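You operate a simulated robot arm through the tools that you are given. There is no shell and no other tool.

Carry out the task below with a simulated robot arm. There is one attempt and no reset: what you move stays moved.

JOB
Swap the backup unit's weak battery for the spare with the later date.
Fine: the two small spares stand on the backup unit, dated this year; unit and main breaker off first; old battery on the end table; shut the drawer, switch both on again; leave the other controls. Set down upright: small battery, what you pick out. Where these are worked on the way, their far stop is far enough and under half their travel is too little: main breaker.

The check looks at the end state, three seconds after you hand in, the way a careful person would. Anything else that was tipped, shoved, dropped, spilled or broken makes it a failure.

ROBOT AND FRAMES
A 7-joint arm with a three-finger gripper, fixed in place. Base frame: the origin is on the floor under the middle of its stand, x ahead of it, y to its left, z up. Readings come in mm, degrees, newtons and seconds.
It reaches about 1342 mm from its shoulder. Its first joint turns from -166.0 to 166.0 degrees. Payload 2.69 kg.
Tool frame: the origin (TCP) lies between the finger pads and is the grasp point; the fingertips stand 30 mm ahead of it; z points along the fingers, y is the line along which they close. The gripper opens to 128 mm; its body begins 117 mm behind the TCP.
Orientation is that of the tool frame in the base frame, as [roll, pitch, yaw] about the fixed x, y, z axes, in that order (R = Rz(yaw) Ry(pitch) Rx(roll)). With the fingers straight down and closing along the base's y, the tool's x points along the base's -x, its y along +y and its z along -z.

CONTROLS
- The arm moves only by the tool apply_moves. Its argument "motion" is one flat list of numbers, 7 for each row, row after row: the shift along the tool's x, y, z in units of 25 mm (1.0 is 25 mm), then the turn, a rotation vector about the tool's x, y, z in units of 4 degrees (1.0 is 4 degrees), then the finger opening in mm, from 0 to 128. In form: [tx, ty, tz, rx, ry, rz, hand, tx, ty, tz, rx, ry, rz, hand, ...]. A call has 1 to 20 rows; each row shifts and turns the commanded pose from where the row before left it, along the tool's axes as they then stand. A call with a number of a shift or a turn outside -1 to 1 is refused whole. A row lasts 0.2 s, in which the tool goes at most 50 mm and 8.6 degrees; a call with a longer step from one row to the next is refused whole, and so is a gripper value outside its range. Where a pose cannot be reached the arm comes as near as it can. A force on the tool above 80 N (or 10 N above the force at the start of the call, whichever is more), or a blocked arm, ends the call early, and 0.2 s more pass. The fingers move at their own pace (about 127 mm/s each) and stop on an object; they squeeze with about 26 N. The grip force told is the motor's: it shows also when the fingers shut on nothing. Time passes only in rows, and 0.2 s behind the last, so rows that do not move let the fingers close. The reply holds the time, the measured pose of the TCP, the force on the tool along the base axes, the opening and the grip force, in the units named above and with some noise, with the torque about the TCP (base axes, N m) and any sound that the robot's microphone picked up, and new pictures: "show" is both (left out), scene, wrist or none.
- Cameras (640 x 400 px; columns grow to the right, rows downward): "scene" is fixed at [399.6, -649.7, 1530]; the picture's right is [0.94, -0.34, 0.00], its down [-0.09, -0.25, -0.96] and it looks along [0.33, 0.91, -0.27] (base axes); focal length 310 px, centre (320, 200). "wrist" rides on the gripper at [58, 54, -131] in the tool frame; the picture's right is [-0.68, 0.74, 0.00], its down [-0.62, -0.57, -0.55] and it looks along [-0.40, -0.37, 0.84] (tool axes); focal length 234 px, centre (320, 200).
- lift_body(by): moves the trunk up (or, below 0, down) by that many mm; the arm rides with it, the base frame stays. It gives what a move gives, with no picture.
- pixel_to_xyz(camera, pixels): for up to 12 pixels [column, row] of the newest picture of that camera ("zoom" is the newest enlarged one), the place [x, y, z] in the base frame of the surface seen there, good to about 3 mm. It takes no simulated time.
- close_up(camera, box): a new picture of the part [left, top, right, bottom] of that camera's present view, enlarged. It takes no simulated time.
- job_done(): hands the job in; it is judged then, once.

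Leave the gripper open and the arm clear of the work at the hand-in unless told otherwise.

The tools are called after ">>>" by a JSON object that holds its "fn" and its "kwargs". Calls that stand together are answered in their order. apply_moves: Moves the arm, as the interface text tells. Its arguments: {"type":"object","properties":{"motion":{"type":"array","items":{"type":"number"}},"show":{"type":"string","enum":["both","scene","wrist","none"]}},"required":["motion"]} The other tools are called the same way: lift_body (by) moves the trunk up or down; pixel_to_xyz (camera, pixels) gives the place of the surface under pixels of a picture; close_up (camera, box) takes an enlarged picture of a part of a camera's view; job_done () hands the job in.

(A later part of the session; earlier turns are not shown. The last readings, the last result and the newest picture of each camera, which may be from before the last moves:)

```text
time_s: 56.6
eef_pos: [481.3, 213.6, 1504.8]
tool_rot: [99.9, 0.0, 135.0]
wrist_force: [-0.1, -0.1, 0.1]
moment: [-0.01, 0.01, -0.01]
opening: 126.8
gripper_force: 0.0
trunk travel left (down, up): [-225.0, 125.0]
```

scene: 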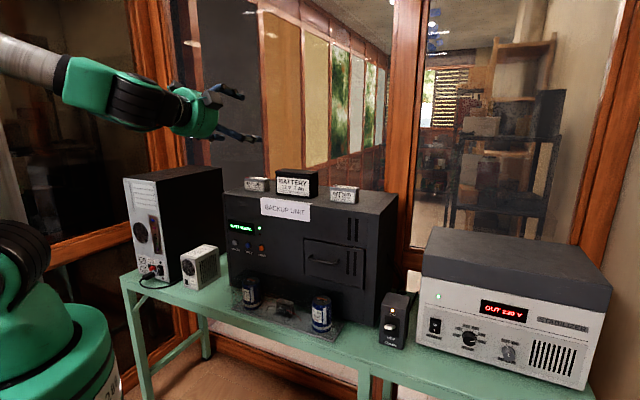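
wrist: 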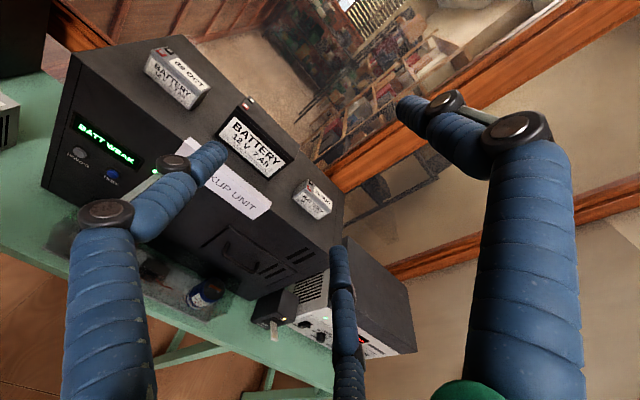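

The tilt works. I finish the tilt to exactly horizontal, then descend in front of the POWER button (staying ~100 mm off the panel), closing the fingers.

>>> {"fn": "apply_moves", "kwargs": {"motion": [0, 0, 0, -1, 0, 0, 127, 0, 0, 0, -1, 0, 0, 127, 0, 0, 0, -0.48, 0, 0, 60, 0.6, -1, 0, 0, 0, 0, 0, 0.6, -1, 0, 0, 0, 0, 0, 0.6, -1, 0, 0, 0, 0, 0, 0.6, -1, 0, 0, 0, 0, 0, 0.6, -1, 0, 0, 0, 0, 0, 0.6, -1, 0, 0, 0, 0, 0, 0.6, -1, 0, 0, 0, 0, 0, 0.6, -1, 0, 0, 0, 0, 0, 0.6, -1, 0, 0, 0, 0, 0, 0.6, -1, 0, 0, 0, 0, 0, 0.6, -1, 0, 0, 0, 0, 0, 0.6, -1, 0, 0, 0, 0, 0, 0.6, -1, 0, 0, 0, 0, 0, 0.6, -1, 0, 0, 0, 0, 0, 0.6, -1, 0, 0, 0, 0, 0], "show": "both"}}

```text
time_s: 60.5
eef_pos: [395.5, 303.9, 1284.3]
tool_rot: [80.3, 2.4, 135.0]
wrist_force: [0.4, 0.2, -1.1]
moment: [0.03, 0.02, 0.01]
opening: 2.2
gripper_force: 25.8
out of reach, approached as far as the arm can: row 13, 14, 15, 16, 17, 18
trunk travel left (down, up): [-225.0, 125.0]
stopped in row 18: the arm was blocked; the commanded pose is now the measured one
```

scene: 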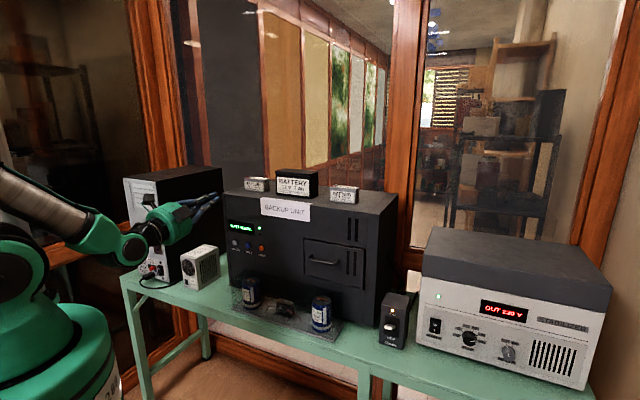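
wrist: 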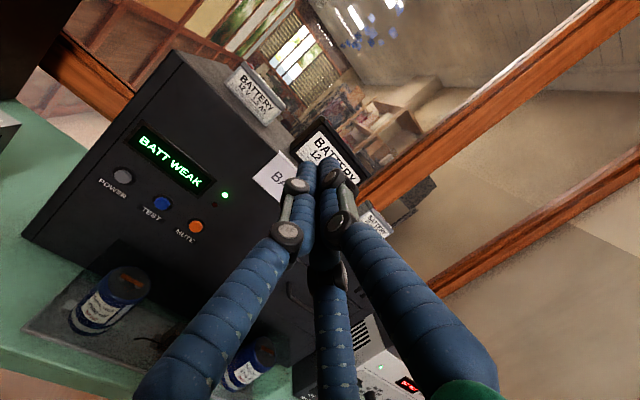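

The arm is folded too close to its column at this height, so the shoulder is too high. The tool is still clear of the bench (about v=494 mm vs bench edge 600 mm along the depth direction). I'll lower the trunk, which carries the arm down.

>>> {"fn": "lift_body", "kwargs": {"by": -150}}

```text
time_s: 62.2
eef_pos: [395.9, 301.6, 1134.8]
tool_rot: [80.3, 2.4, 135.1]
wrist_force: [0.5, 0.4, -0.4]
moment: [0.01, 0.0, 0.01]
opening: 2.3
gripper_force: 25.7
trunk travel left (down, up): [-75.0, 275.0]
```

Now I correct the tilt and move left and forward toward the POWER button standoff, still about 80 mm from the button.

>>> {"fn": "apply_moves", "kwargs": {"motion": [1, 0, 1, 0.48, 0, 0.12, 0, 1, 0, 1, 0.48, 0, 0.12, 0, 1, 0, 1, 0.48, 0, 0.12, 0, 1, 0, 1, 0.48, 0, 0.12, 0, 1, 0, 1, 0.48, 0, 0.12, 0, 0, -1, 0, 0, 0, 0, 0, 0, -1, 0, 0, 0, 0, 0, 0, -1, 0, 0, 0, 0, 0, 0, -1, 0, 0, 0, 0, 0], "show": "both"}}

```text
time_s: 64.5
eef_pos: [384.1, 303.9, 1138.9]
tool_rot: [83.0, 1.6, 135.6]
wrist_force: [0.0, 0.0, 0.6]
moment: [-0.01, -0.02, -0.01]
opening: 2.1
gripper_force: 26.4
out of reach, approached as far as the arm can: row 1, 2, 3, 4, 5, 6, 8
trunk travel left (down, up): [-75.0, 275.0]
stopped in row 9: the arm was blocked; the commanded pose is now the measured one
```

scene: 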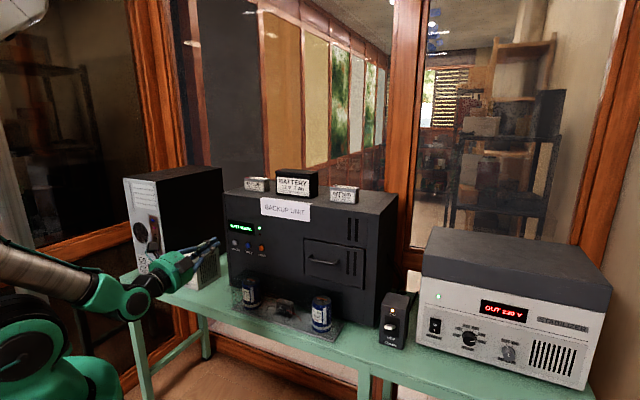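
wrist: 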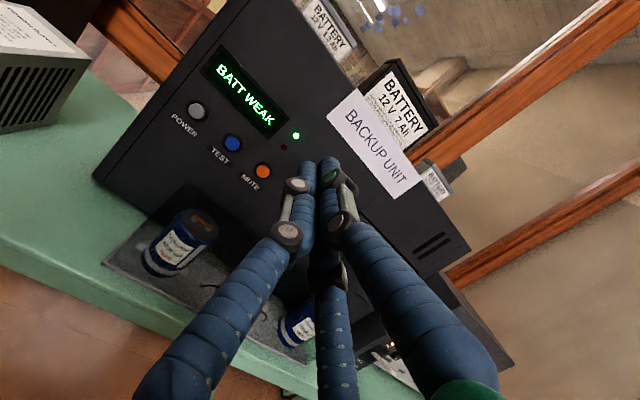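

The arm is still at a joint limit, folded tightly next to its column. Let me measure where its own joints are (scene pixels on the green parts) to choose a better posture.

>>> {"fn": "pixel_to_xyz", "kwargs": {"camera": "scene", "pixels": [[30, 340], [70, 375], [20, 385], [40, 275], [5, 265], [105, 300], [135, 300], [165, 272], [150, 290], [5, 340], [10, 15], [90, 290]]}}

>>> {"fn": "close_up", "kwargs": {"camera": "scene", "box": [0, 200, 256, 400]}}

```text
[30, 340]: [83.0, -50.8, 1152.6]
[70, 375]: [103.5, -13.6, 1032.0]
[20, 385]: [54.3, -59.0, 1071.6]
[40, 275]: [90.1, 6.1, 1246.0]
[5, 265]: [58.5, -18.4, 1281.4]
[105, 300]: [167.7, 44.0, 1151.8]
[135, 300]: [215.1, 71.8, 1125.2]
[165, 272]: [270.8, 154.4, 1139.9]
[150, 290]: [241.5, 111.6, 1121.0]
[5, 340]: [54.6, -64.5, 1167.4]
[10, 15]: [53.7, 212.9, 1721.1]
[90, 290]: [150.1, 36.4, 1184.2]
```

```text
2.00 times, centred on (128, 300) of scene
```

zoom: 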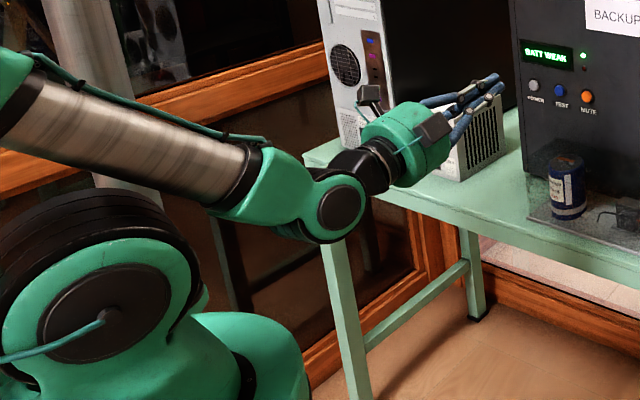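

The shoulder is now near z≈1120, level with the wrist, which is the worst posture. Raising the trunk fully puts the shoulder well above the panel, so the wrist will work below it. The path up is free.

>>> {"fn": "lift_body", "kwargs": {"by": 275}}

>>> {"fn": "apply_moves", "kwargs": {"motion": [0, 0, 1, 0, 0, 0, 0, 0, 0, 1, 0, 0, 0, 0, 0, 0, 1, 0, 0, 0, 0, 0, 0, 1, 0, 0, 0, 0], "show": "scene"}}

```text
time_s: 67.2
eef_pos: [384.3, 302.2, 1413.5]
tool_rot: [83.1, 1.5, 135.7]
wrist_force: [0.2, 0.3, -0.4]
moment: [-0.01, 0.01, 0.02]
opening: 2.0
gripper_force: 26.1
trunk travel left (down, up): [-350.0, 0.0]
```

```text
time_s: 68.2
eef_pos: [462.8, 357.7, 1426.8]
tool_rot: [83.4, 1.5, 136.0]
wrist_force: [-0.5, -0.2, -0.6]
moment: [-0.01, 0.01, 0.0]
opening: 2.4
gripper_force: 26.0
out of reach, approached as far as the arm can: row 2, 3, 4
trunk travel left (down, up): [-350.0, 0.0]
```

scene: 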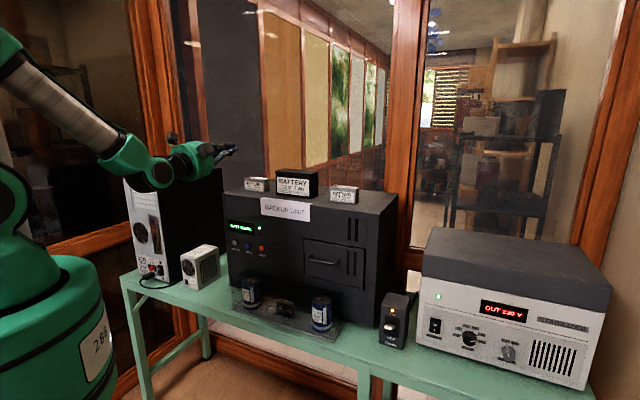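

It is moving again. The tool points slightly upward (roll 83); I try tilting it down to roll ≈ 105 to see whether the limit clears.

>>> {"fn": "apply_moves", "kwargs": {"motion": [0, 0, 0, 1, 0, 0, 0, 0, 0, 0, 1, 0, 0, 0, 0, 0, 0, 1, 0, 0, 0, 0, 0, 0, 1, 0, 0, 0, 0, 0, 0, 1, 0, 0, 0], "show": "scene"}}

```text
time_s: 69.4
eef_pos: [462.0, 357.2, 1427.4]
tool_rot: [103.3, 1.6, 135.6]
wrist_force: [-0.1, 0.9, -0.5]
moment: [0.01, -0.02, 0.02]
opening: 2.0
gripper_force: 25.7
trunk travel left (down, up): [-350.0, 0.0]
```

scene: 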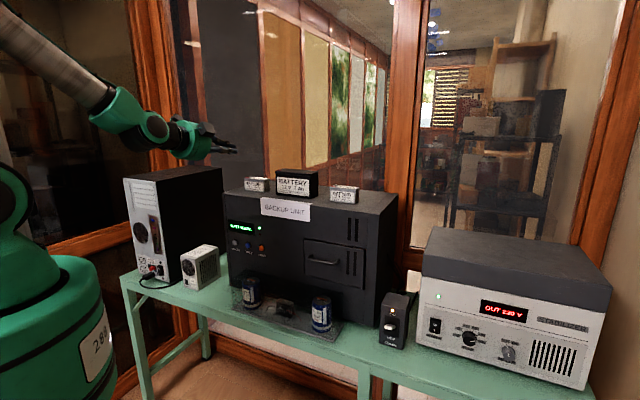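

That pose is fully reachable. I now descend straight down with a leftward shift toward the POWER button, keeping ~115 mm off the panel, with the tool pointing 13° downward.

>>> {"fn": "apply_moves", "kwargs": {"motion": [0.36, -0.97, 0.23, 0, 0, 0, 0, 0.36, -0.97, 0.23, 0, 0, 0, 0, 0.36, -0.97, 0.23, 0, 0, 0, 0, 0.36, -0.97, 0.23, 0, 0, 0, 0, 0.36, -0.97, 0.23, 0, 0, 0, 0, 0.36, -0.97, 0.23, 0, 0, 0, 0, 0.36, -0.97, 0.23, 0, 0, 0, 0, 0.36, -0.97, 0.23, 0, 0, 0, 0, 0.36, -0.97, 0.23, 0, 0, 0, 0, 0.36, -0.97, 0.23, 0, 0, 0, 0], "show": "both"}}

```text
time_s: 71.6
eef_pos: [456.2, 338.4, 1194.1]
tool_rot: [103.2, 1.5, 136.1]
wrist_force: [0.6, 0.4, 0.4]
moment: [-0.01, 0.0, -0.03]
opening: 2.2
gripper_force: 26.5
out of reach, approached as far as the arm can: row 3, 4, 5, 6, 7, 8, 9, 10
trunk travel left (down, up): [-350.0, 0.0]
```

scene: 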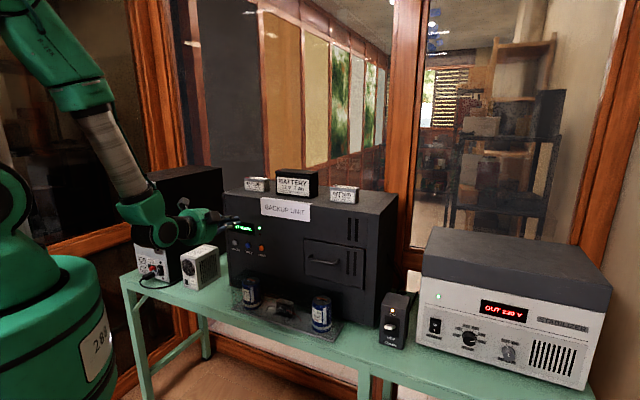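
wrist: 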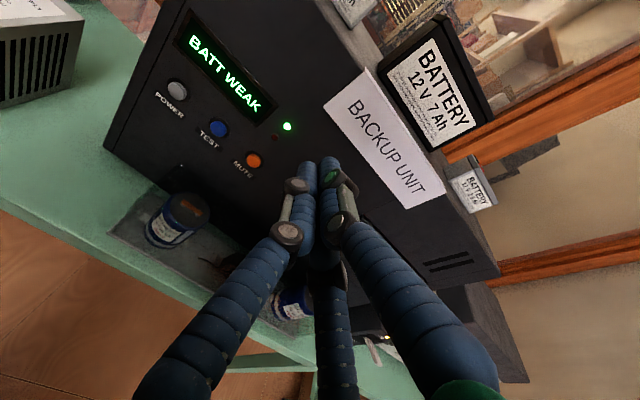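

The height is fine but the arm does not follow sideways (commanded ~100 mm further left); some wrist joint is at its limit. I try rolling the tool about its own axis to relieve it.

>>> {"fn": "apply_moves", "kwargs": {"motion": [0, 0, 0, 0, 0, 1, 0, 0, 0, 0, 0, 0, 1, 0, 0, 0, 0, 0, 0, 1, 0, 0, 0, 0, 0, 0, 1, 0, 0, 0, 0, 0, 0, 1, 0, 0, 0, 0, 0, 0, 1, 0], "show": "none"}}

```text
time_s: 73.0
eef_pos: [455.4, 337.4, 1195.5]
tool_rot: [104.3, -22.0, 130.1]
wrist_force: [-0.2, 0.1, 0.1]
moment: [0.01, -0.01, 0.03]
opening: 2.0
gripper_force: 25.5
trunk travel left (down, up): [-350.0, 0.0]
```

The last call was fully reachable, so the commanded pose has been re-based. With the tool rolled ~24° I try moving left again.

>>> {"fn": "apply_moves", "kwargs": {"motion": [0.91, -0.41, 0, 0, 0, 0, 0, 0.91, -0.41, 0, 0, 0, 0, 0, 0.91, -0.41, 0, 0, 0, 0, 0, 0.91, -0.41, 0, 0, 0, 0, 0], "show": "scene"}}

```text
time_s: 74.0
eef_pos: [456.6, 336.8, 1194.7]
tool_rot: [104.4, -21.9, 130.2]
wrist_force: [-0.5, -0.3, 0.0]
moment: [0.02, 0.02, 0.0]
opening: 2.3
gripper_force: 26.0
out of reach, approached as far as the arm can: row 1, 2, 3, 4
trunk travel left (down, up): [-350.0, 0.0]
```

scene: 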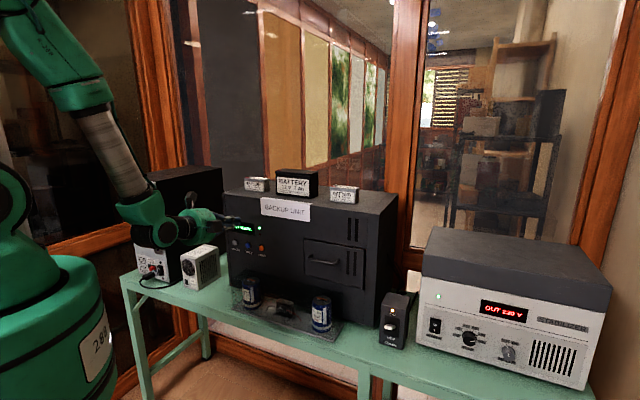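

No sideways motion at all. I test a pure swing about the robot's own vertical axis (position and heading turning together), after undoing the roll, to see whether the base joint is free.

>>> {"fn": "apply_moves", "kwargs": {"motion": [0, 0, 0, 0, 0, -1, 0, 0, 0, 0, 0, 0, -1, 0, 0, 0, 0, 0, 0, -1, 0, 0, 0, 0, 0, 0, -1, 0, 0, 0, 0, 0, 0, -1, 0, 0, 0, 0, 0, 0, -1, 0, 0.94, 0.03, 0.137, 0, 0.584, -0.138, 0, 0.94, 0.03, 0.137, 0, 0.584, -0.138, 0, 0.94, 0.03, 0.137, 0, 0.584, -0.138, 0, 0.94, 0.03, 0.137, 0, 0.584, -0.138, 0], "show": "none"}}

```text
time_s: 76.2
eef_pos: [394.2, 406.8, 1193.1]
tool_rot: [103.6, 1.3, 145.8]
wrist_force: [0.0, 0.6, -0.6]
moment: [0.0, -0.02, 0.0]
opening: 2.3
gripper_force: 26.5
out of reach, approached as far as the arm can: row 10
trunk travel left (down, up): [-350.0, 0.0]
```

The swing works: the tool is now at azimuth 46°. So I'll approach the button with the tool heading ~56–60° instead of exactly square. Next I move outward/left at this height to in front of POWER.

>>> {"fn": "apply_moves", "kwargs": {"motion": [0.31, 0.19, 0.785, 0, 0, 0, 0, 0.31, 0.19, 0.785, 0, 0, 0, 0, 0.31, 0.19, 0.785, 0, 0, 0, 0, 0.31, 0.19, 0.785, 0, 0, 0, 0], "show": "scene"}}

```text
time_s: 77.2
eef_pos: [447.0, 459.5, 1197.9]
tool_rot: [103.5, 1.4, 145.7]
wrist_force: [0.6, 0.4, 0.4]
moment: [0.01, -0.01, 0.01]
opening: 2.3
gripper_force: 26.2
out of reach, approached as far as the arm can: row 1, 2, 3, 4
trunk travel left (down, up): [-350.0, 0.0]
```

scene: 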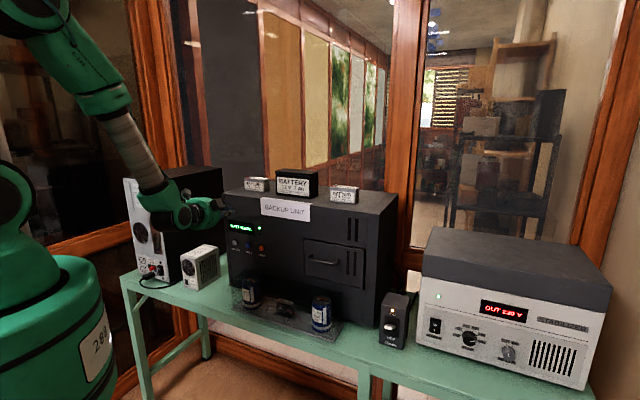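

It slid radially (azimuth limited relative to heading). I swing the base a further ~4° and then descend to the button height.

>>> {"fn": "apply_moves", "kwargs": {"motion": [0.926, 0.04, 0.158, 0, 0.51, -0.123, 0, 0.926, 0.04, 0.158, 0, 0.51, -0.123, 0, 0, -0.972, 0.235, 0, 0, 0, 0, 0, -0.972, 0.235, 0, 0, 0, 0, 0, -0.972, 0.235, 0, 0, 0, 0], "show": "both"}}

```text
time_s: 78.4
eef_pos: [421.9, 486.1, 1124.0]
tool_rot: [103.7, 1.4, 149.9]
wrist_force: [0.2, 0.0, 0.1]
moment: [-0.04, 0.0, -0.02]
opening: 2.1
gripper_force: 25.9
out of reach, approached as far as the arm can: row 3, 5
trunk travel left (down, up): [-350.0, 0.0]
```

scene: 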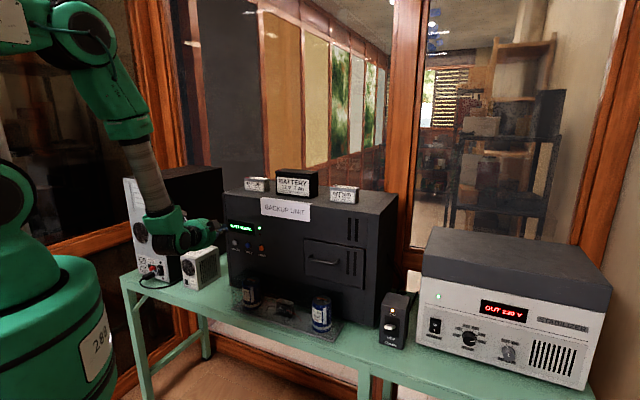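
wrist: 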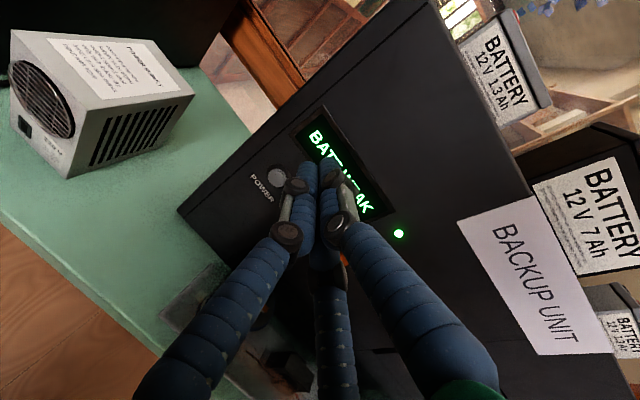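

Tips are at about (436,511,1117), button at (471,558,1031). One small further swing (1°), then descend ~86 mm so the tips face the button, about 55 mm away.

>>> {"fn": "apply_moves", "kwargs": {"motion": [0.45, 0.02, 0.08, 0, 0.25, -0.06, 0, 0, -0.972, 0.235, 0, 0, 0, 0, 0, -0.972, 0.235, 0, 0, 0, 0, 0, -0.972, 0.235, 0, 0, 0, 0, 0, -0.43, 0.1, 0, 0, 0, 0], "show": "both"}}

```text
time_s: 79.6
eef_pos: [417.8, 490.1, 1036.6]
tool_rot: [103.6, 1.4, 150.9]
wrist_force: [1.6, 0.6, 0.0]
moment: [0.02, -0.01, 0.0]
opening: 2.1
gripper_force: 26.0
out of reach, approached as far as the arm can: row 3
trunk travel left (down, up): [-350.0, 0.0]
```

scene: 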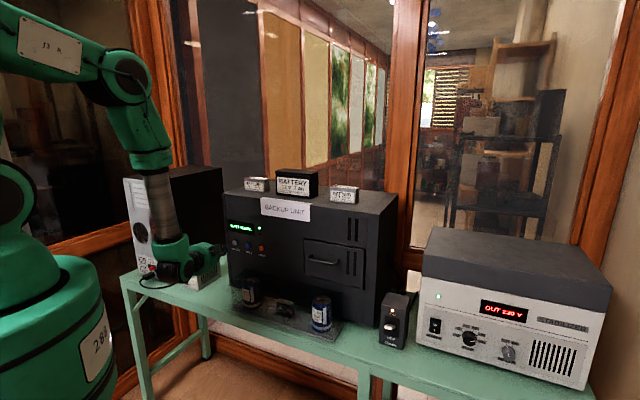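
wrist: 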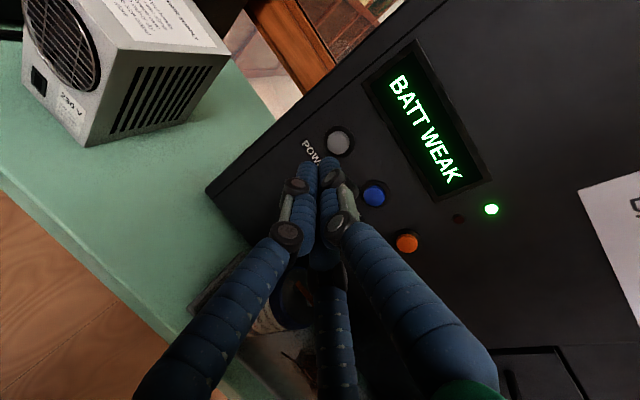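

Tips now at about (432,516,1030), facing the POWER cap. Check clearance to the capacitor beneath and confirm the button position from the wrist view.

>>> {"fn": "pixel_to_xyz", "kwargs": {"camera": "wrist", "pixels": [[340, 143], [372, 195], [406, 243], [300, 290], [285, 315], [265, 320], [328, 168], [300, 180], [330, 195], [310, 150]]}}

>>> {"fn": "close_up", "kwargs": {"camera": "wrist", "box": [250, 100, 450, 340]}}

```text
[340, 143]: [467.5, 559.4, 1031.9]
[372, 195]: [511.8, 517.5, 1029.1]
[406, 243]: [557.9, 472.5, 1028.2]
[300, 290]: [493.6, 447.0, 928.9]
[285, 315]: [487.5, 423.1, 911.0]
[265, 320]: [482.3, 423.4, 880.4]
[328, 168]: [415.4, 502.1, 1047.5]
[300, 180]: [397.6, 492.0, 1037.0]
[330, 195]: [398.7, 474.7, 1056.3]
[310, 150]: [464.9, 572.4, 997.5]
```

```text
1.67 times, centred on (350, 220) of wrist
```

zoom: 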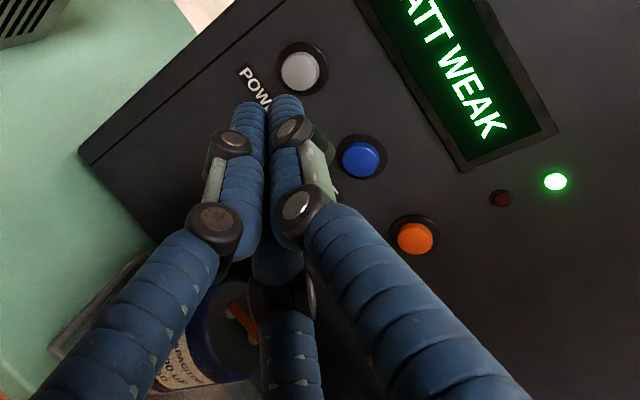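

Button confirmed at (468–471, 558, 1031). I advance 50 mm along the panel's inward direction, then go in small steps.

>>> {"fn": "apply_moves", "kwargs": {"motion": [-0.274, 0.226, 0.935, 0, 0, 0, 0, -0.274, 0.226, 0.935, 0, 0, 0, 0], "show": "both"}}

```text
time_s: 80.2
eef_pos: [454.0, 525.7, 1036.4]
tool_rot: [103.6, 1.4, 150.6]
wrist_force: [0.1, 0.6, 0.0]
moment: [0.01, 0.0, 0.03]
opening: 2.2
gripper_force: 25.6
trunk travel left (down, up): [-350.0, 0.0]
```

scene: 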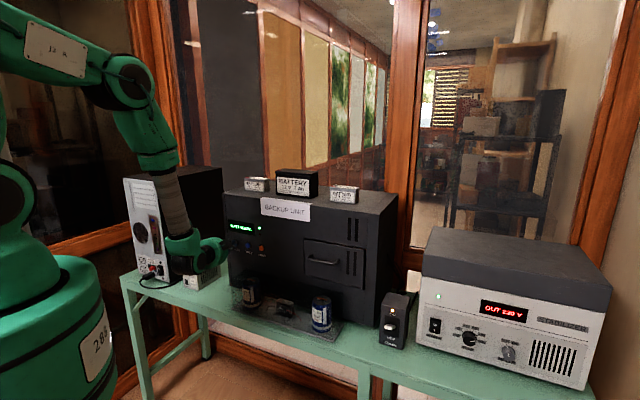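
wrist: 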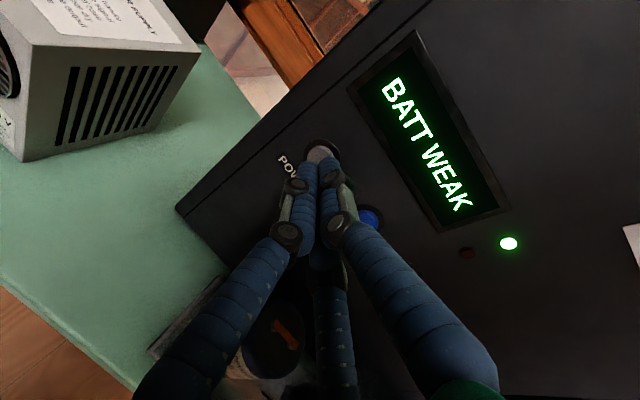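

Well lined up. Advancing in ~4 mm steps.

>>> {"fn": "apply_moves", "kwargs": {"motion": [-0.044, 0.036, 0.15, 0, 0, 0, 0, -0.044, 0.036, 0.15, 0, 0, 0, 0], "show": "scene"}}

```text
time_s: 80.8
eef_pos: [459.2, 531.5, 1037.2]
tool_rot: [103.7, 1.3, 150.6]
wrist_force: [-0.1, 1.1, 0.0]
moment: [-0.01, -0.04, 0.0]
opening: 2.3
gripper_force: 26.3
trunk travel left (down, up): [-350.0, 0.0]
```

scene: 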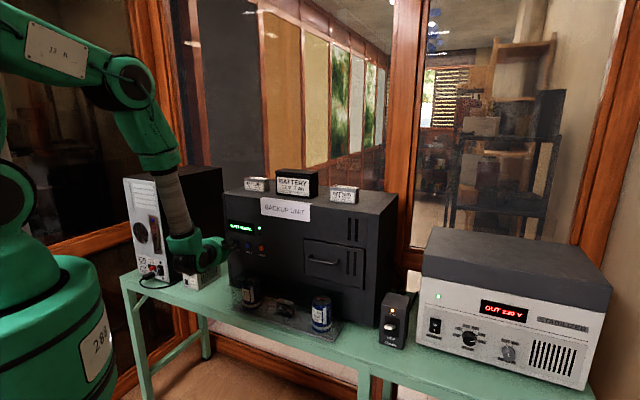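

Tip estimate is at the cap surface. Two more 3 mm steps.

>>> {"fn": "apply_moves", "kwargs": {"motion": [-0.033, 0.027, 0.112, 0, 0, 0, 0, -0.033, 0.027, 0.112, 0, 0, 0, 0], "show": "wrist"}}

```text
time_s: 81.4
eef_pos: [463.1, 534.7, 1037.8]
tool_rot: [103.6, 1.4, 150.7]
wrist_force: [-2.4, -3.1, 0.5]
moment: [0.01, -0.02, -0.02]
opening: 6.1
gripper_force: 31.4
trunk travel left (down, up): [-350.0, 0.0]
heard: click
```

wrist: 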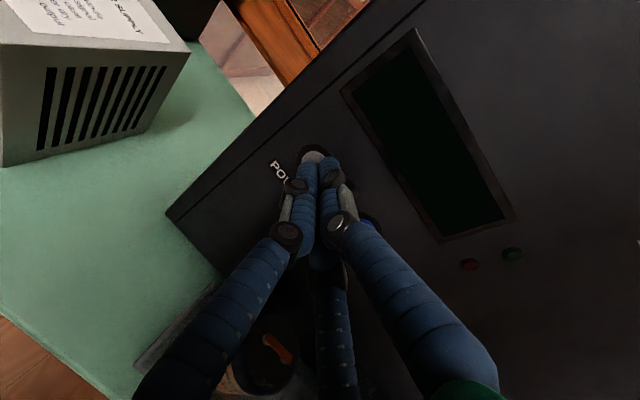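

Click heard and the display and LED went dark: the unit is off. I back away from the button, then raise.

>>> {"fn": "apply_moves", "kwargs": {"motion": [0.11, -0.09, -0.374, 0, 0, 0, 0, 0, 0, -1, 0, 0, 0, 0, 0, 0, -1, 0, 0, 0, 0, 0, 0, -1, 0, 0, 0, 0, 0, 0.972, -0.235, 0, 0, 0, 0, 0, 0.972, -0.235, 0, 0, 0, 0, 0, 0.972, -0.235, 0, 0, 0, 0, 0, 0.972, -0.235, 0, 0, 0, 0, 0, 0.972, -0.235, 0, 0, 0, 0, 0, 0.972, -0.235, 0, 0, 0, 0, 0, 0.972, -0.235, 0, 0, 0, 0, 0, 0.972, -0.235, 0, 0, 0, 0], "show": "both"}}

```text
time_s: 84.0
eef_pos: [414.5, 467.8, 1255.1]
tool_rot: [103.6, 1.6, 150.4]
wrist_force: [0.9, -0.4, -0.1]
moment: [-0.01, 0.01, 0.04]
opening: 1.9
gripper_force: 32.1
trunk travel left (down, up): [-350.0, 0.0]
```

scene: 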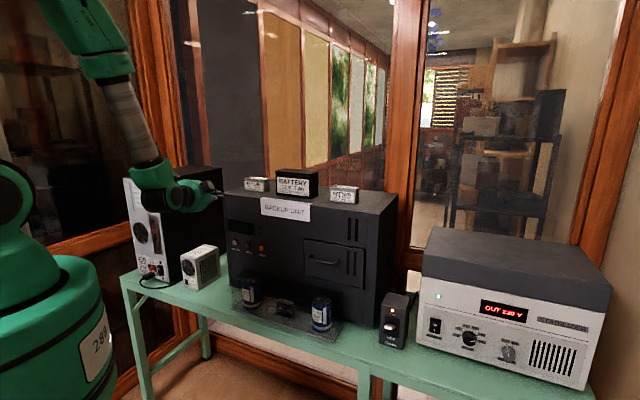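
wrist: 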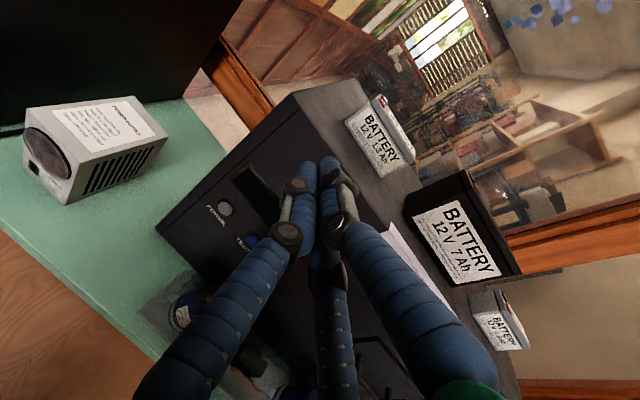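

Now I travel to the right in front of the unit (well clear of it, z≈1255) toward the breaker.

>>> {"fn": "apply_moves", "kwargs": {"motion": [-1, -0.098, -0.404, 0, 0, 0, 0, -1, -0.098, -0.404, 0, 0, 0, 0, -1, -0.098, -0.404, 0, 0, 0, 0, -1, -0.098, -0.404, 0, 0, 0, 0, -1, -0.098, -0.404, 0, 0, 0, 0, -1, -0.098, -0.404, 0, 0, 0, 0, -1, -0.098, -0.404, 0, 0, 0, 0, -1, -0.098, -0.404, 0, 0, 0, 0, -1, -0.098, -0.404, 0, 0, 0, 0, -1, -0.098, -0.404, 0, 0, 0, 0, -1, -0.098, -0.404, 0, 0, 0, 0, -1, -0.098, -0.404, 0, 0, 0, 0, -1, -0.098, -0.404, 0, 0, 0, 0, -1, -0.098, -0.404, 0, 0, 0, 0, -1, -0.098, -0.404, 0, 0, 0, 0, -1, -0.098, -0.404, 0, 0, 0, 0, -1, -0.098, -0.404, 0, 0, 0, 0, -1, -0.098, -0.404, 0, 0, 0, 0, -1, -0.098, -0.404, 0, 0, 0, 0], "show": "both"}}

```text
time_s: 88.0
eef_pos: [730.2, 60.2, 1265.2]
tool_rot: [103.6, 1.4, 150.3]
wrist_force: [-0.1, 0.2, 0.4]
moment: [0.03, 0.01, -0.01]
opening: 2.3
gripper_force: 31.4
trunk travel left (down, up): [-350.0, 0.0]
```

scene: 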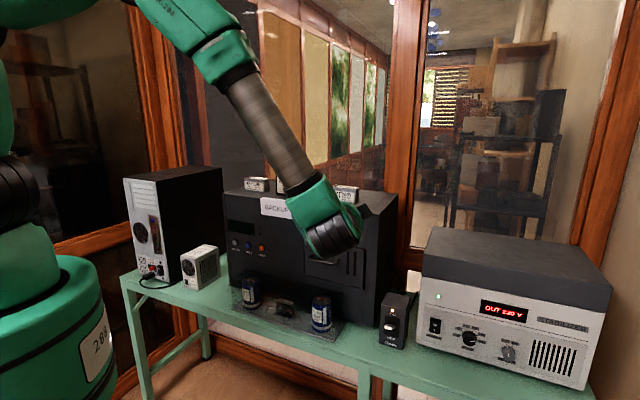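
wrist: 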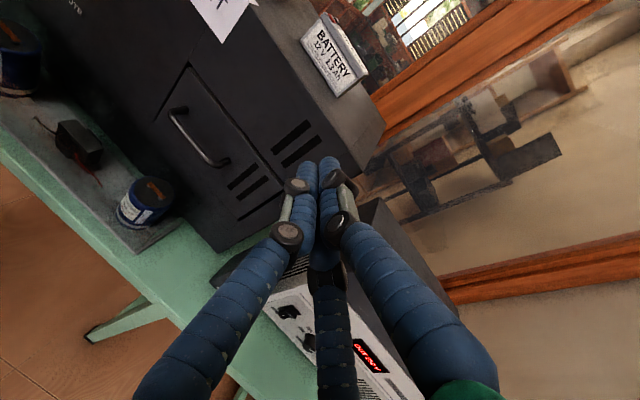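

Now I turn the heading back to the panel normal (yaw 135) and tilt the tool to point about 58° downward, still high above the breaker.

>>> {"fn": "apply_moves", "kwargs": {"motion": [0, 0, 0, 0, -0.93, 0.225, 0, 0, 0, 0, 0, -0.93, 0.225, 0, 0, 0, 0, 0, -0.93, 0.225, 0, 0, 0, 0, 0, -0.93, 0.225, 0, 0, 0, 0, 1, 0, 0, 0, 0, 0, 0, 1, 0, 0, 0, 0, 0, 0, 1, 0, 0, 0, 0, 0, 0, 1, 0, 0, 0, 0, 0, 0, 1, 0, 0, 0, 0, 0, 0, 1, 0, 0, 0, 0, 0, 0, 1, 0, 0, 0, 0, 0, 0, 1, 0, 0, 0, 0, 0, 0, 1, 0, 0, 0, 0, 0, 0, 1, 0, 0, 0, 0, 0, 0, 1, 0, 0, 0], "show": "both"}}

```text
time_s: 91.2
eef_pos: [729.6, 61.4, 1265.3]
tool_rot: [147.3, 1.4, 135.1]
wrist_force: [-0.4, 0.6, -0.6]
moment: [0.03, -0.03, 0.03]
opening: 2.2
gripper_force: 31.8
trunk travel left (down, up): [-350.0, 0.0]
```

scene: 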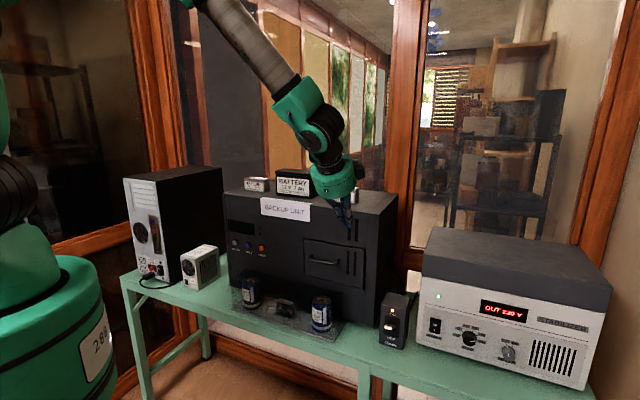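
wrist: 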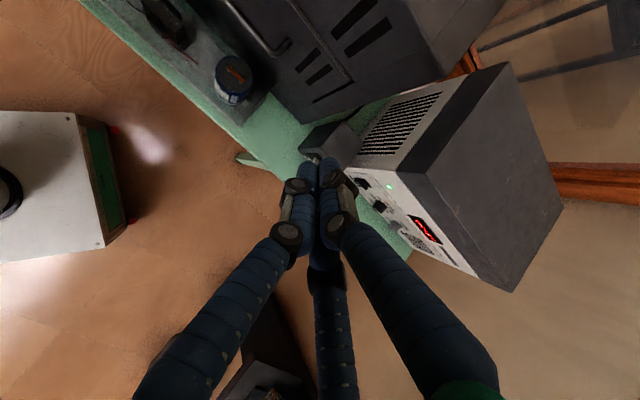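

Now I approach: to above the lever tip, stopping ~90 mm above to inspect.

>>> {"fn": "apply_moves", "kwargs": {"motion": [-0.5, -0.352, 0.923, 0, 0, 0, 0, -0.5, -0.352, 0.923, 0, 0, 0, 0, -0.5, -0.352, 0.923, 0, 0, 0, 0, -0.5, -0.352, 0.923, 0, 0, 0, 0, -0.5, -0.352, 0.923, 0, 0, 0, 0, -0.5, -0.352, 0.923, 0, 0, 0, 0, -0.5, -0.352, 0.923, 0, 0, 0, 0, -0.5, -0.352, 0.923, 0, 0, 0, 0, -0.5, -0.352, 0.923, 0, 0, 0, 0], "show": "both"}}

```text
time_s: 93.2
eef_pos: [846.3, 11.7, 1051.2]
tool_rot: [147.2, 1.5, 135.1]
wrist_force: [0.2, -0.2, 1.0]
moment: [-0.02, 0.01, 0.03]
opening: 2.1
gripper_force: 31.7
trunk travel left (down, up): [-350.0, 0.0]
```

scene: 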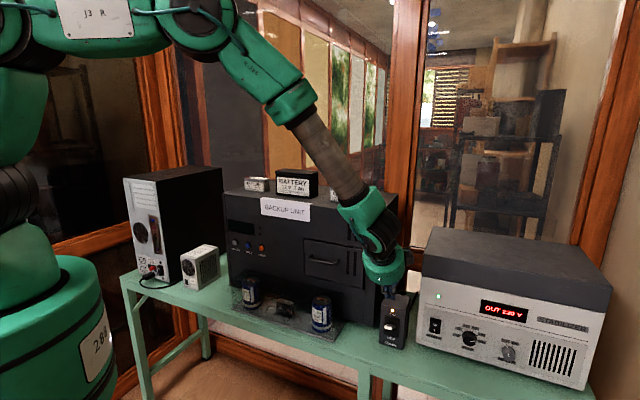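
wrist: 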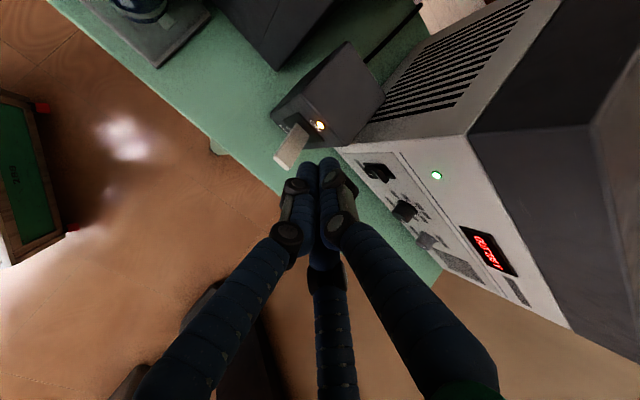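

I can see the lever at (290,145) in the wrist view. Zooming for its exact place.

>>> {"fn": "close_up", "kwargs": {"camera": "wrist", "box": [240, 80, 400, 200]}}

>>> {"fn": "pixel_to_xyz", "kwargs": {"camera": "wrist", "pixels": [[283, 157], [276, 160], [290, 148], [298, 132], [304, 127], [318, 125], [345, 60], [282, 115], [330, 145], [340, 140], [285, 163], [330, 165]]}}

```text
3.33 times, centred on (320, 140) of wrist
```

zoom: 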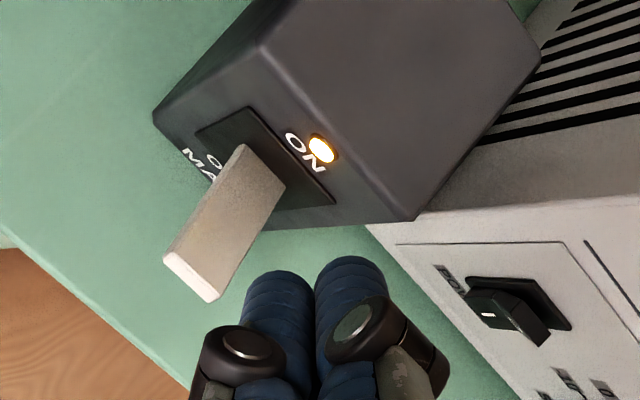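

```text
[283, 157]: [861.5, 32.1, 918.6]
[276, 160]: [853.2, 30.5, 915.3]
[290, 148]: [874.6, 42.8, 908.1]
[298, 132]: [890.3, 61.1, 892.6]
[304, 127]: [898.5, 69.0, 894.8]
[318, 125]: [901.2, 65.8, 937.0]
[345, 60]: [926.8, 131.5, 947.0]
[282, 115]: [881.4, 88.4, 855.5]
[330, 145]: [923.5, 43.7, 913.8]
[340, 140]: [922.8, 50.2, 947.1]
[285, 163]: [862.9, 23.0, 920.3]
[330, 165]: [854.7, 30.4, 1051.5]
```

Lever: tip (861,32,918), sloping down to the root at (895,65,893), centred at about u=587. I move the closed fingertips over the lever (10 mm in from its tip) and down to just above it.

>>> {"fn": "apply_moves", "kwargs": {"motion": [0.04, -0.17, 0.684, 0, 0, 0, 0, 0.04, -0.17, 0.684, 0, 0, 0, 0, 0.04, -0.17, 0.684, 0, 0, 0, 0, 0, -0.378, 0.589, 0, 0, 0, 0, 0, -0.378, 0.589, 0, 0, 0, 0], "show": "both"}}

```text
time_s: 94.4
eef_pos: [858.0, 23.5, 967.4]
tool_rot: [147.2, 1.3, 135.1]
wrist_force: [-0.2, 0.5, -0.2]
moment: [0.01, 0.03, 0.02]
opening: 1.9
gripper_force: 31.4
trunk travel left (down, up): [-350.0, 0.0]
```

scene: 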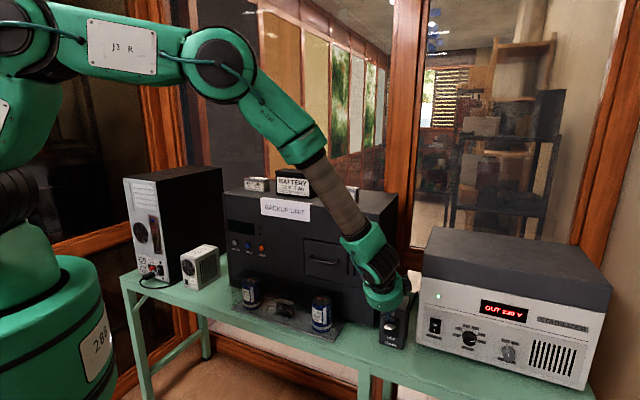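
wrist: 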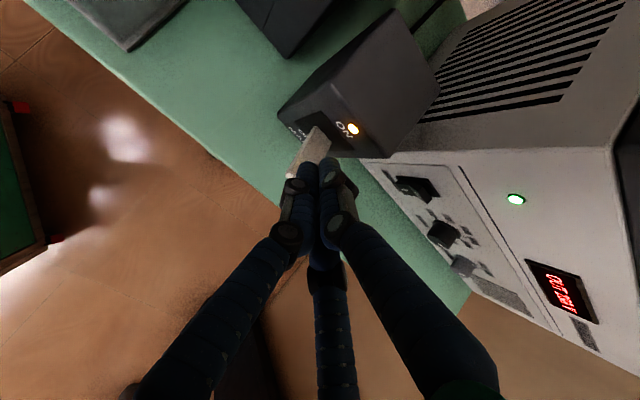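

Tips are ~29 mm above the lever. Down in 8 mm steps.

>>> {"fn": "apply_moves", "kwargs": {"motion": [0.12, -0.173, 0.27, 0, 0, 0, 0, 0, -0.173, 0.27, 0, 0, 0, 0, 0, -0.173, 0.27, 0, 0, 0, 0, 0, -0.173, 0.27, 0, 0, 0, 0, 0, -0.173, 0.27, 0, 0, 0, 0, 0, -0.173, 0.27, 0, 0, 0, 0], "show": "both"}}

```text
time_s: 95.8
eef_pos: [856.2, 24.8, 918.6]
tool_rot: [147.3, 1.3, 135.1]
wrist_force: [0.1, -0.2, 1.2]
moment: [0.01, 0.0, 0.03]
opening: 2.0
gripper_force: 31.7
trunk travel left (down, up): [-350.0, 0.0]
```

scene: 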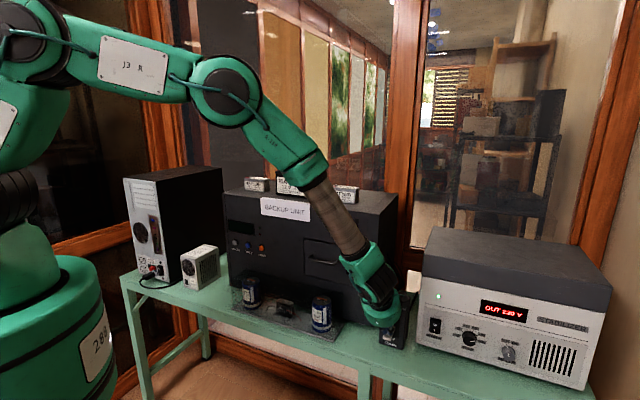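
wrist: 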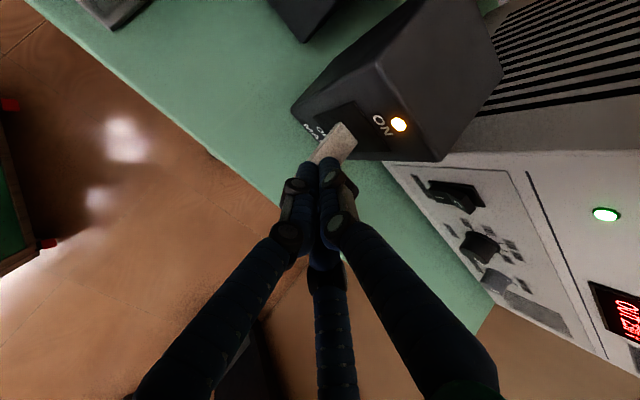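

The lever seems to be under the tips, light force. Continuing down.

>>> {"fn": "apply_moves", "kwargs": {"motion": [0, -0.173, 0.27, 0, 0, 0, 0, 0, -0.173, 0.27, 0, 0, 0, 0, 0, -0.173, 0.27, 0, 0, 0, 0], "show": "both"}}

```text
time_s: 96.6
eef_pos: [856.6, 25.0, 893.7]
tool_rot: [147.2, 1.4, 135.0]
wrist_force: [0.3, -1.4, 0.1]
moment: [0.0, 0.0, 0.01]
opening: 2.1
gripper_force: 31.6
trunk travel left (down, up): [-350.0, 0.0]
```

scene: 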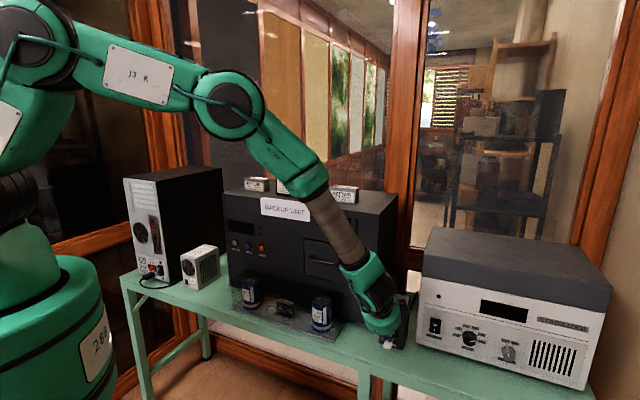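
wrist: 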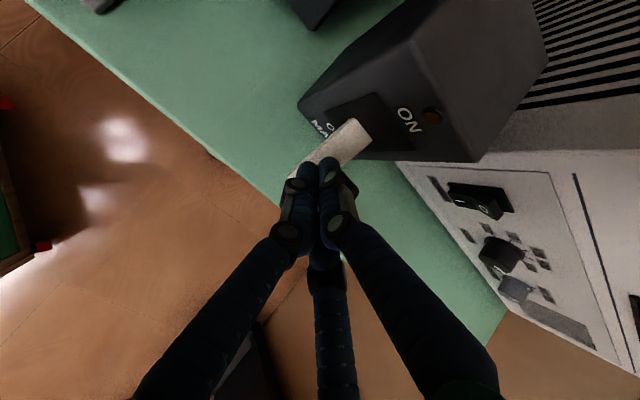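

The breaker lamp and the stabilizer display went out. I push a bit further to the stop, watching the force.

>>> {"fn": "apply_moves", "kwargs": {"motion": [0, -0.13, 0.2, 0, 0, 0, 0, 0, -0.13, 0.2, 0, 0, 0, 0], "show": "wrist"}}

```text
time_s: 97.2
eef_pos: [857.9, 25.0, 883.0]
tool_rot: [147.2, 1.5, 135.0]
wrist_force: [-0.9, 0.6, -0.3]
moment: [0.0, 0.02, 0.0]
opening: 2.1
gripper_force: 31.6
trunk travel left (down, up): [-350.0, 0.0]
```

wrist: 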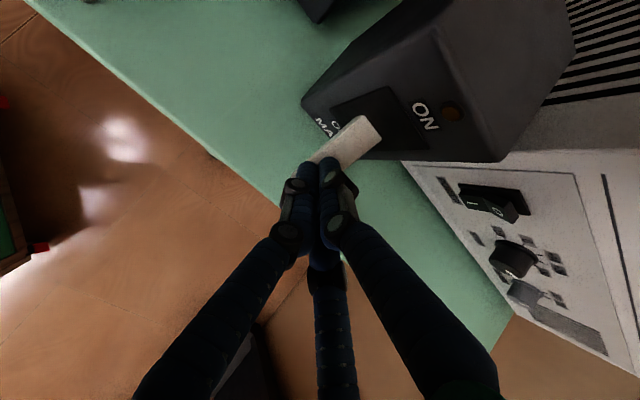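

>>> {"fn": "apply_moves", "kwargs": {"motion": [0, -0.11, 0.17, 0, 0, 0, 0, 0, -0.11, 0.17, 0, 0, 0, 0], "show": "wrist"}}

>>> {"fn": "close_up", "kwargs": {"camera": "wrist", "box": [260, 60, 480, 220]}}

```text
time_s: 97.8
eef_pos: [858.0, 24.2, 877.7]
tool_rot: [146.9, 1.6, 135.1]
wrist_force: [-18.8, 3.8, 41.0]
moment: [0.49, 0.68, 0.18]
opening: 1.8
gripper_force: 31.4
trunk travel left (down, up): [-350.0, 0.0]
```

wrist: 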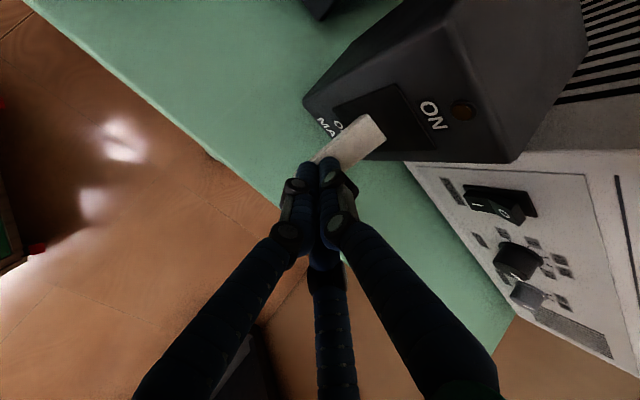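

```text
2.50 times, centred on (370, 140) of wrist
```

zoom: 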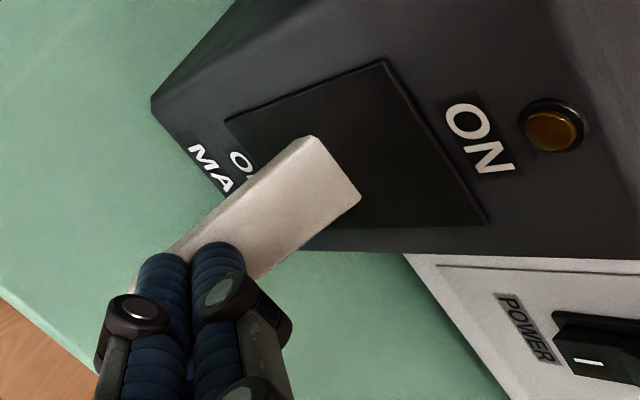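

The force rose to 41 N at the far stop: the breaker is fully OFF. Now I lift off straight up, then move left toward the drawer.

>>> {"fn": "apply_moves", "kwargs": {"motion": [0, 0.54, -0.842, 0, 0, 0, 0, 0, 0.54, -0.842, 0, 0, 0, 0, 0, 0.54, -0.842, 0, 0, 0, 0, 0, 0.54, -0.842, 0, 0, 0, 0, 1, 0.405, -0.928, 0, 0, 0, 0, 1, 0.405, -0.928, 0, 0, 0, 0, 1, 0.405, -0.928, 0, 0, 0, 0, 1, 0.405, -0.928, 0, 0, 0, 0, 1, 0.405, -0.928, 0, 0, 0, 0, 1, 0.405, -0.928, 0, 0, 0, 0, 1, 0.405, -0.928, 0, 0, 0, 0, 1, 0.405, -0.928, 0, 0, 0, 0, 1, 0.405, -0.928, 0, 0, 0, 0], "show": "both"}}

```text
time_s: 100.6
eef_pos: [665.1, 162.8, 1192.5]
tool_rot: [147.2, 1.5, 135.1]
wrist_force: [0.1, -0.1, -0.1]
moment: [0.01, -0.03, 0.02]
opening: 2.0
gripper_force: 31.5
trunk travel left (down, up): [-350.0, 0.0]
```

scene: 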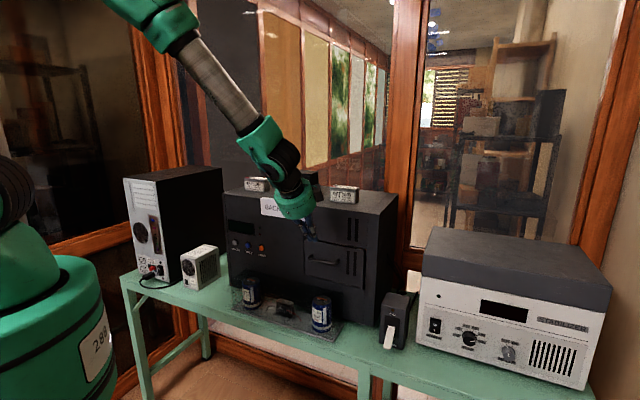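
wrist: 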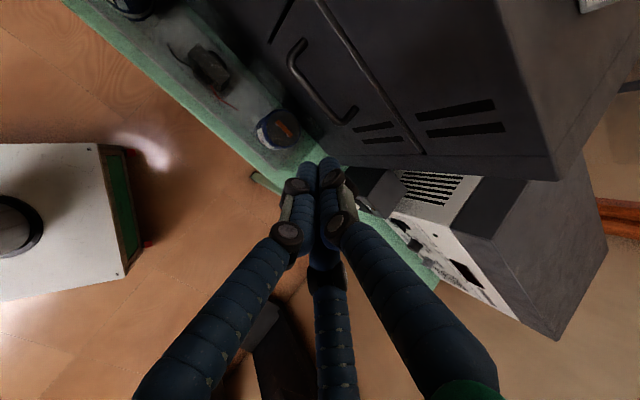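

Breaker lever is down. Now I tilt the tool back to horizontal here in front of the drawer (v≈585) and open the fingers to ~50 mm.

>>> {"fn": "apply_moves", "kwargs": {"motion": [0, 0, 0, -1, 0, 0, 20, 0, 0, 0, -1, 0, 0, 50, 0, 0, 0, -1, 0, 0, 50, 0, 0, 0, -1, 0, 0, 50, 0, 0, 0, -1, 0, 0, 50, 0, 0, 0, -1, 0, 0, 50, 0, 0, 0, -1, 0, 0, 50, 0, 0, 0, -1, 0, 0, 50, 0, 0, 0, -1, 0, 0, 50, 0, 0, 0, -1, 0, 0, 50, 0, 0, 0, -1, 0, 0, 50, 0, 0, 0, -1, 0, 0, 50, 0, 0, 0, -1, 0, 0, 50], "show": "both"}}

```text
time_s: 103.4
eef_pos: [666.6, 164.0, 1193.1]
tool_rot: [95.1, 1.5, 135.2]
wrist_force: [0.2, -0.1, 1.0]
moment: [0.01, 0.0, -0.02]
opening: 50.0
gripper_force: 0.2
trunk travel left (down, up): [-350.0, 0.0]
```

scene: 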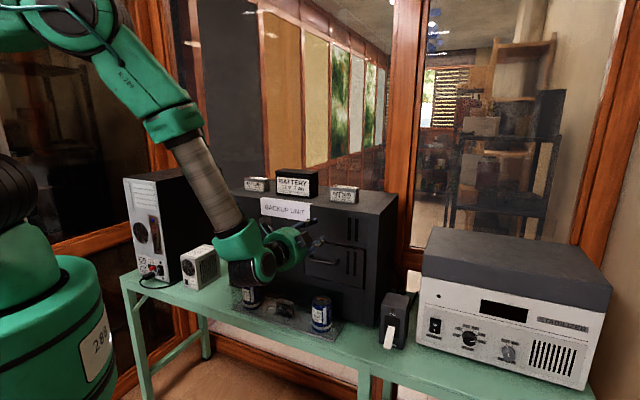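
wrist: 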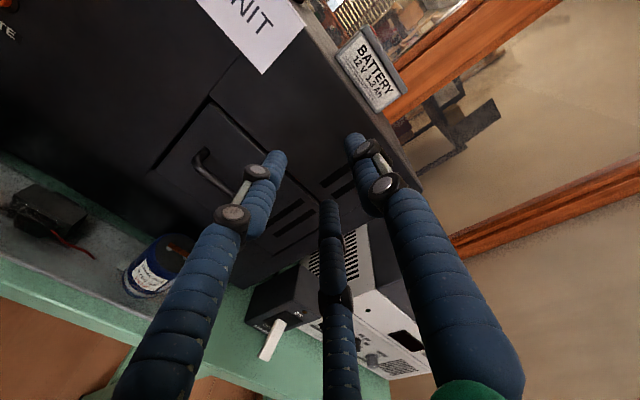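

Check the handle's place from this wrist view too, then descend to its height.

>>> {"fn": "pixel_to_xyz", "kwargs": {"camera": "wrist", "pixels": [[200, 158], [204, 170], [212, 180], [222, 188], [230, 193], [150, 250], [178, 245], [275, 160], [327, 205], [352, 142]]}}

>>> {"fn": "apply_moves", "kwargs": {"motion": [0.089, -0.962, 0.173, 0, 0, 0, 50, 0.089, -0.962, 0.173, 0, 0, 0, 50, 0.089, -0.962, 0.173, 0, 0, 0, 50, 0.089, -0.962, 0.173, 0, 0, 0, 50, 0.089, -0.962, 0.173, 0, 0, 0, 50, 0.089, -0.962, 0.173, 0, 0, 0, 50], "show": "both"}}

```text
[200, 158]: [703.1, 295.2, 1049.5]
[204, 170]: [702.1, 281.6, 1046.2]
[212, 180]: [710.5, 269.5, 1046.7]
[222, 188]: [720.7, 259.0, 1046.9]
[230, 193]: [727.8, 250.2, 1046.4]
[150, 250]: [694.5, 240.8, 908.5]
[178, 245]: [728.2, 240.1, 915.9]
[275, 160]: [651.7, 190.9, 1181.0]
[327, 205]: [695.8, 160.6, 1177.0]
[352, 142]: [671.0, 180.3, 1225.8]
```

```text
time_s: 104.8
eef_pos: [667.6, 179.4, 1043.7]
tool_rot: [95.1, 1.5, 135.1]
wrist_force: [-0.3, -0.1, 0.1]
moment: [-0.01, -0.01, 0.02]
opening: 49.9
gripper_force: 0.1
trunk travel left (down, up): [-350.0, 0.0]
```

scene: 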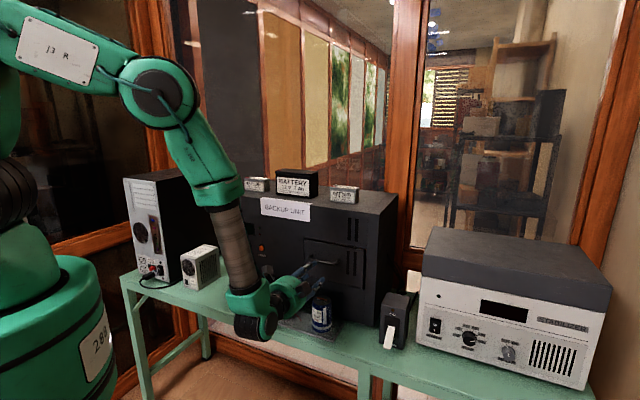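
wrist: 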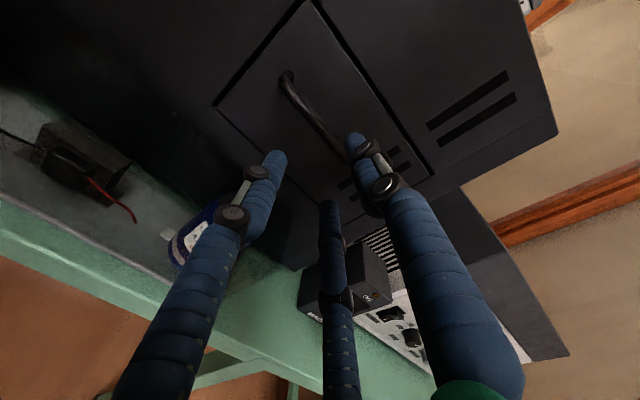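

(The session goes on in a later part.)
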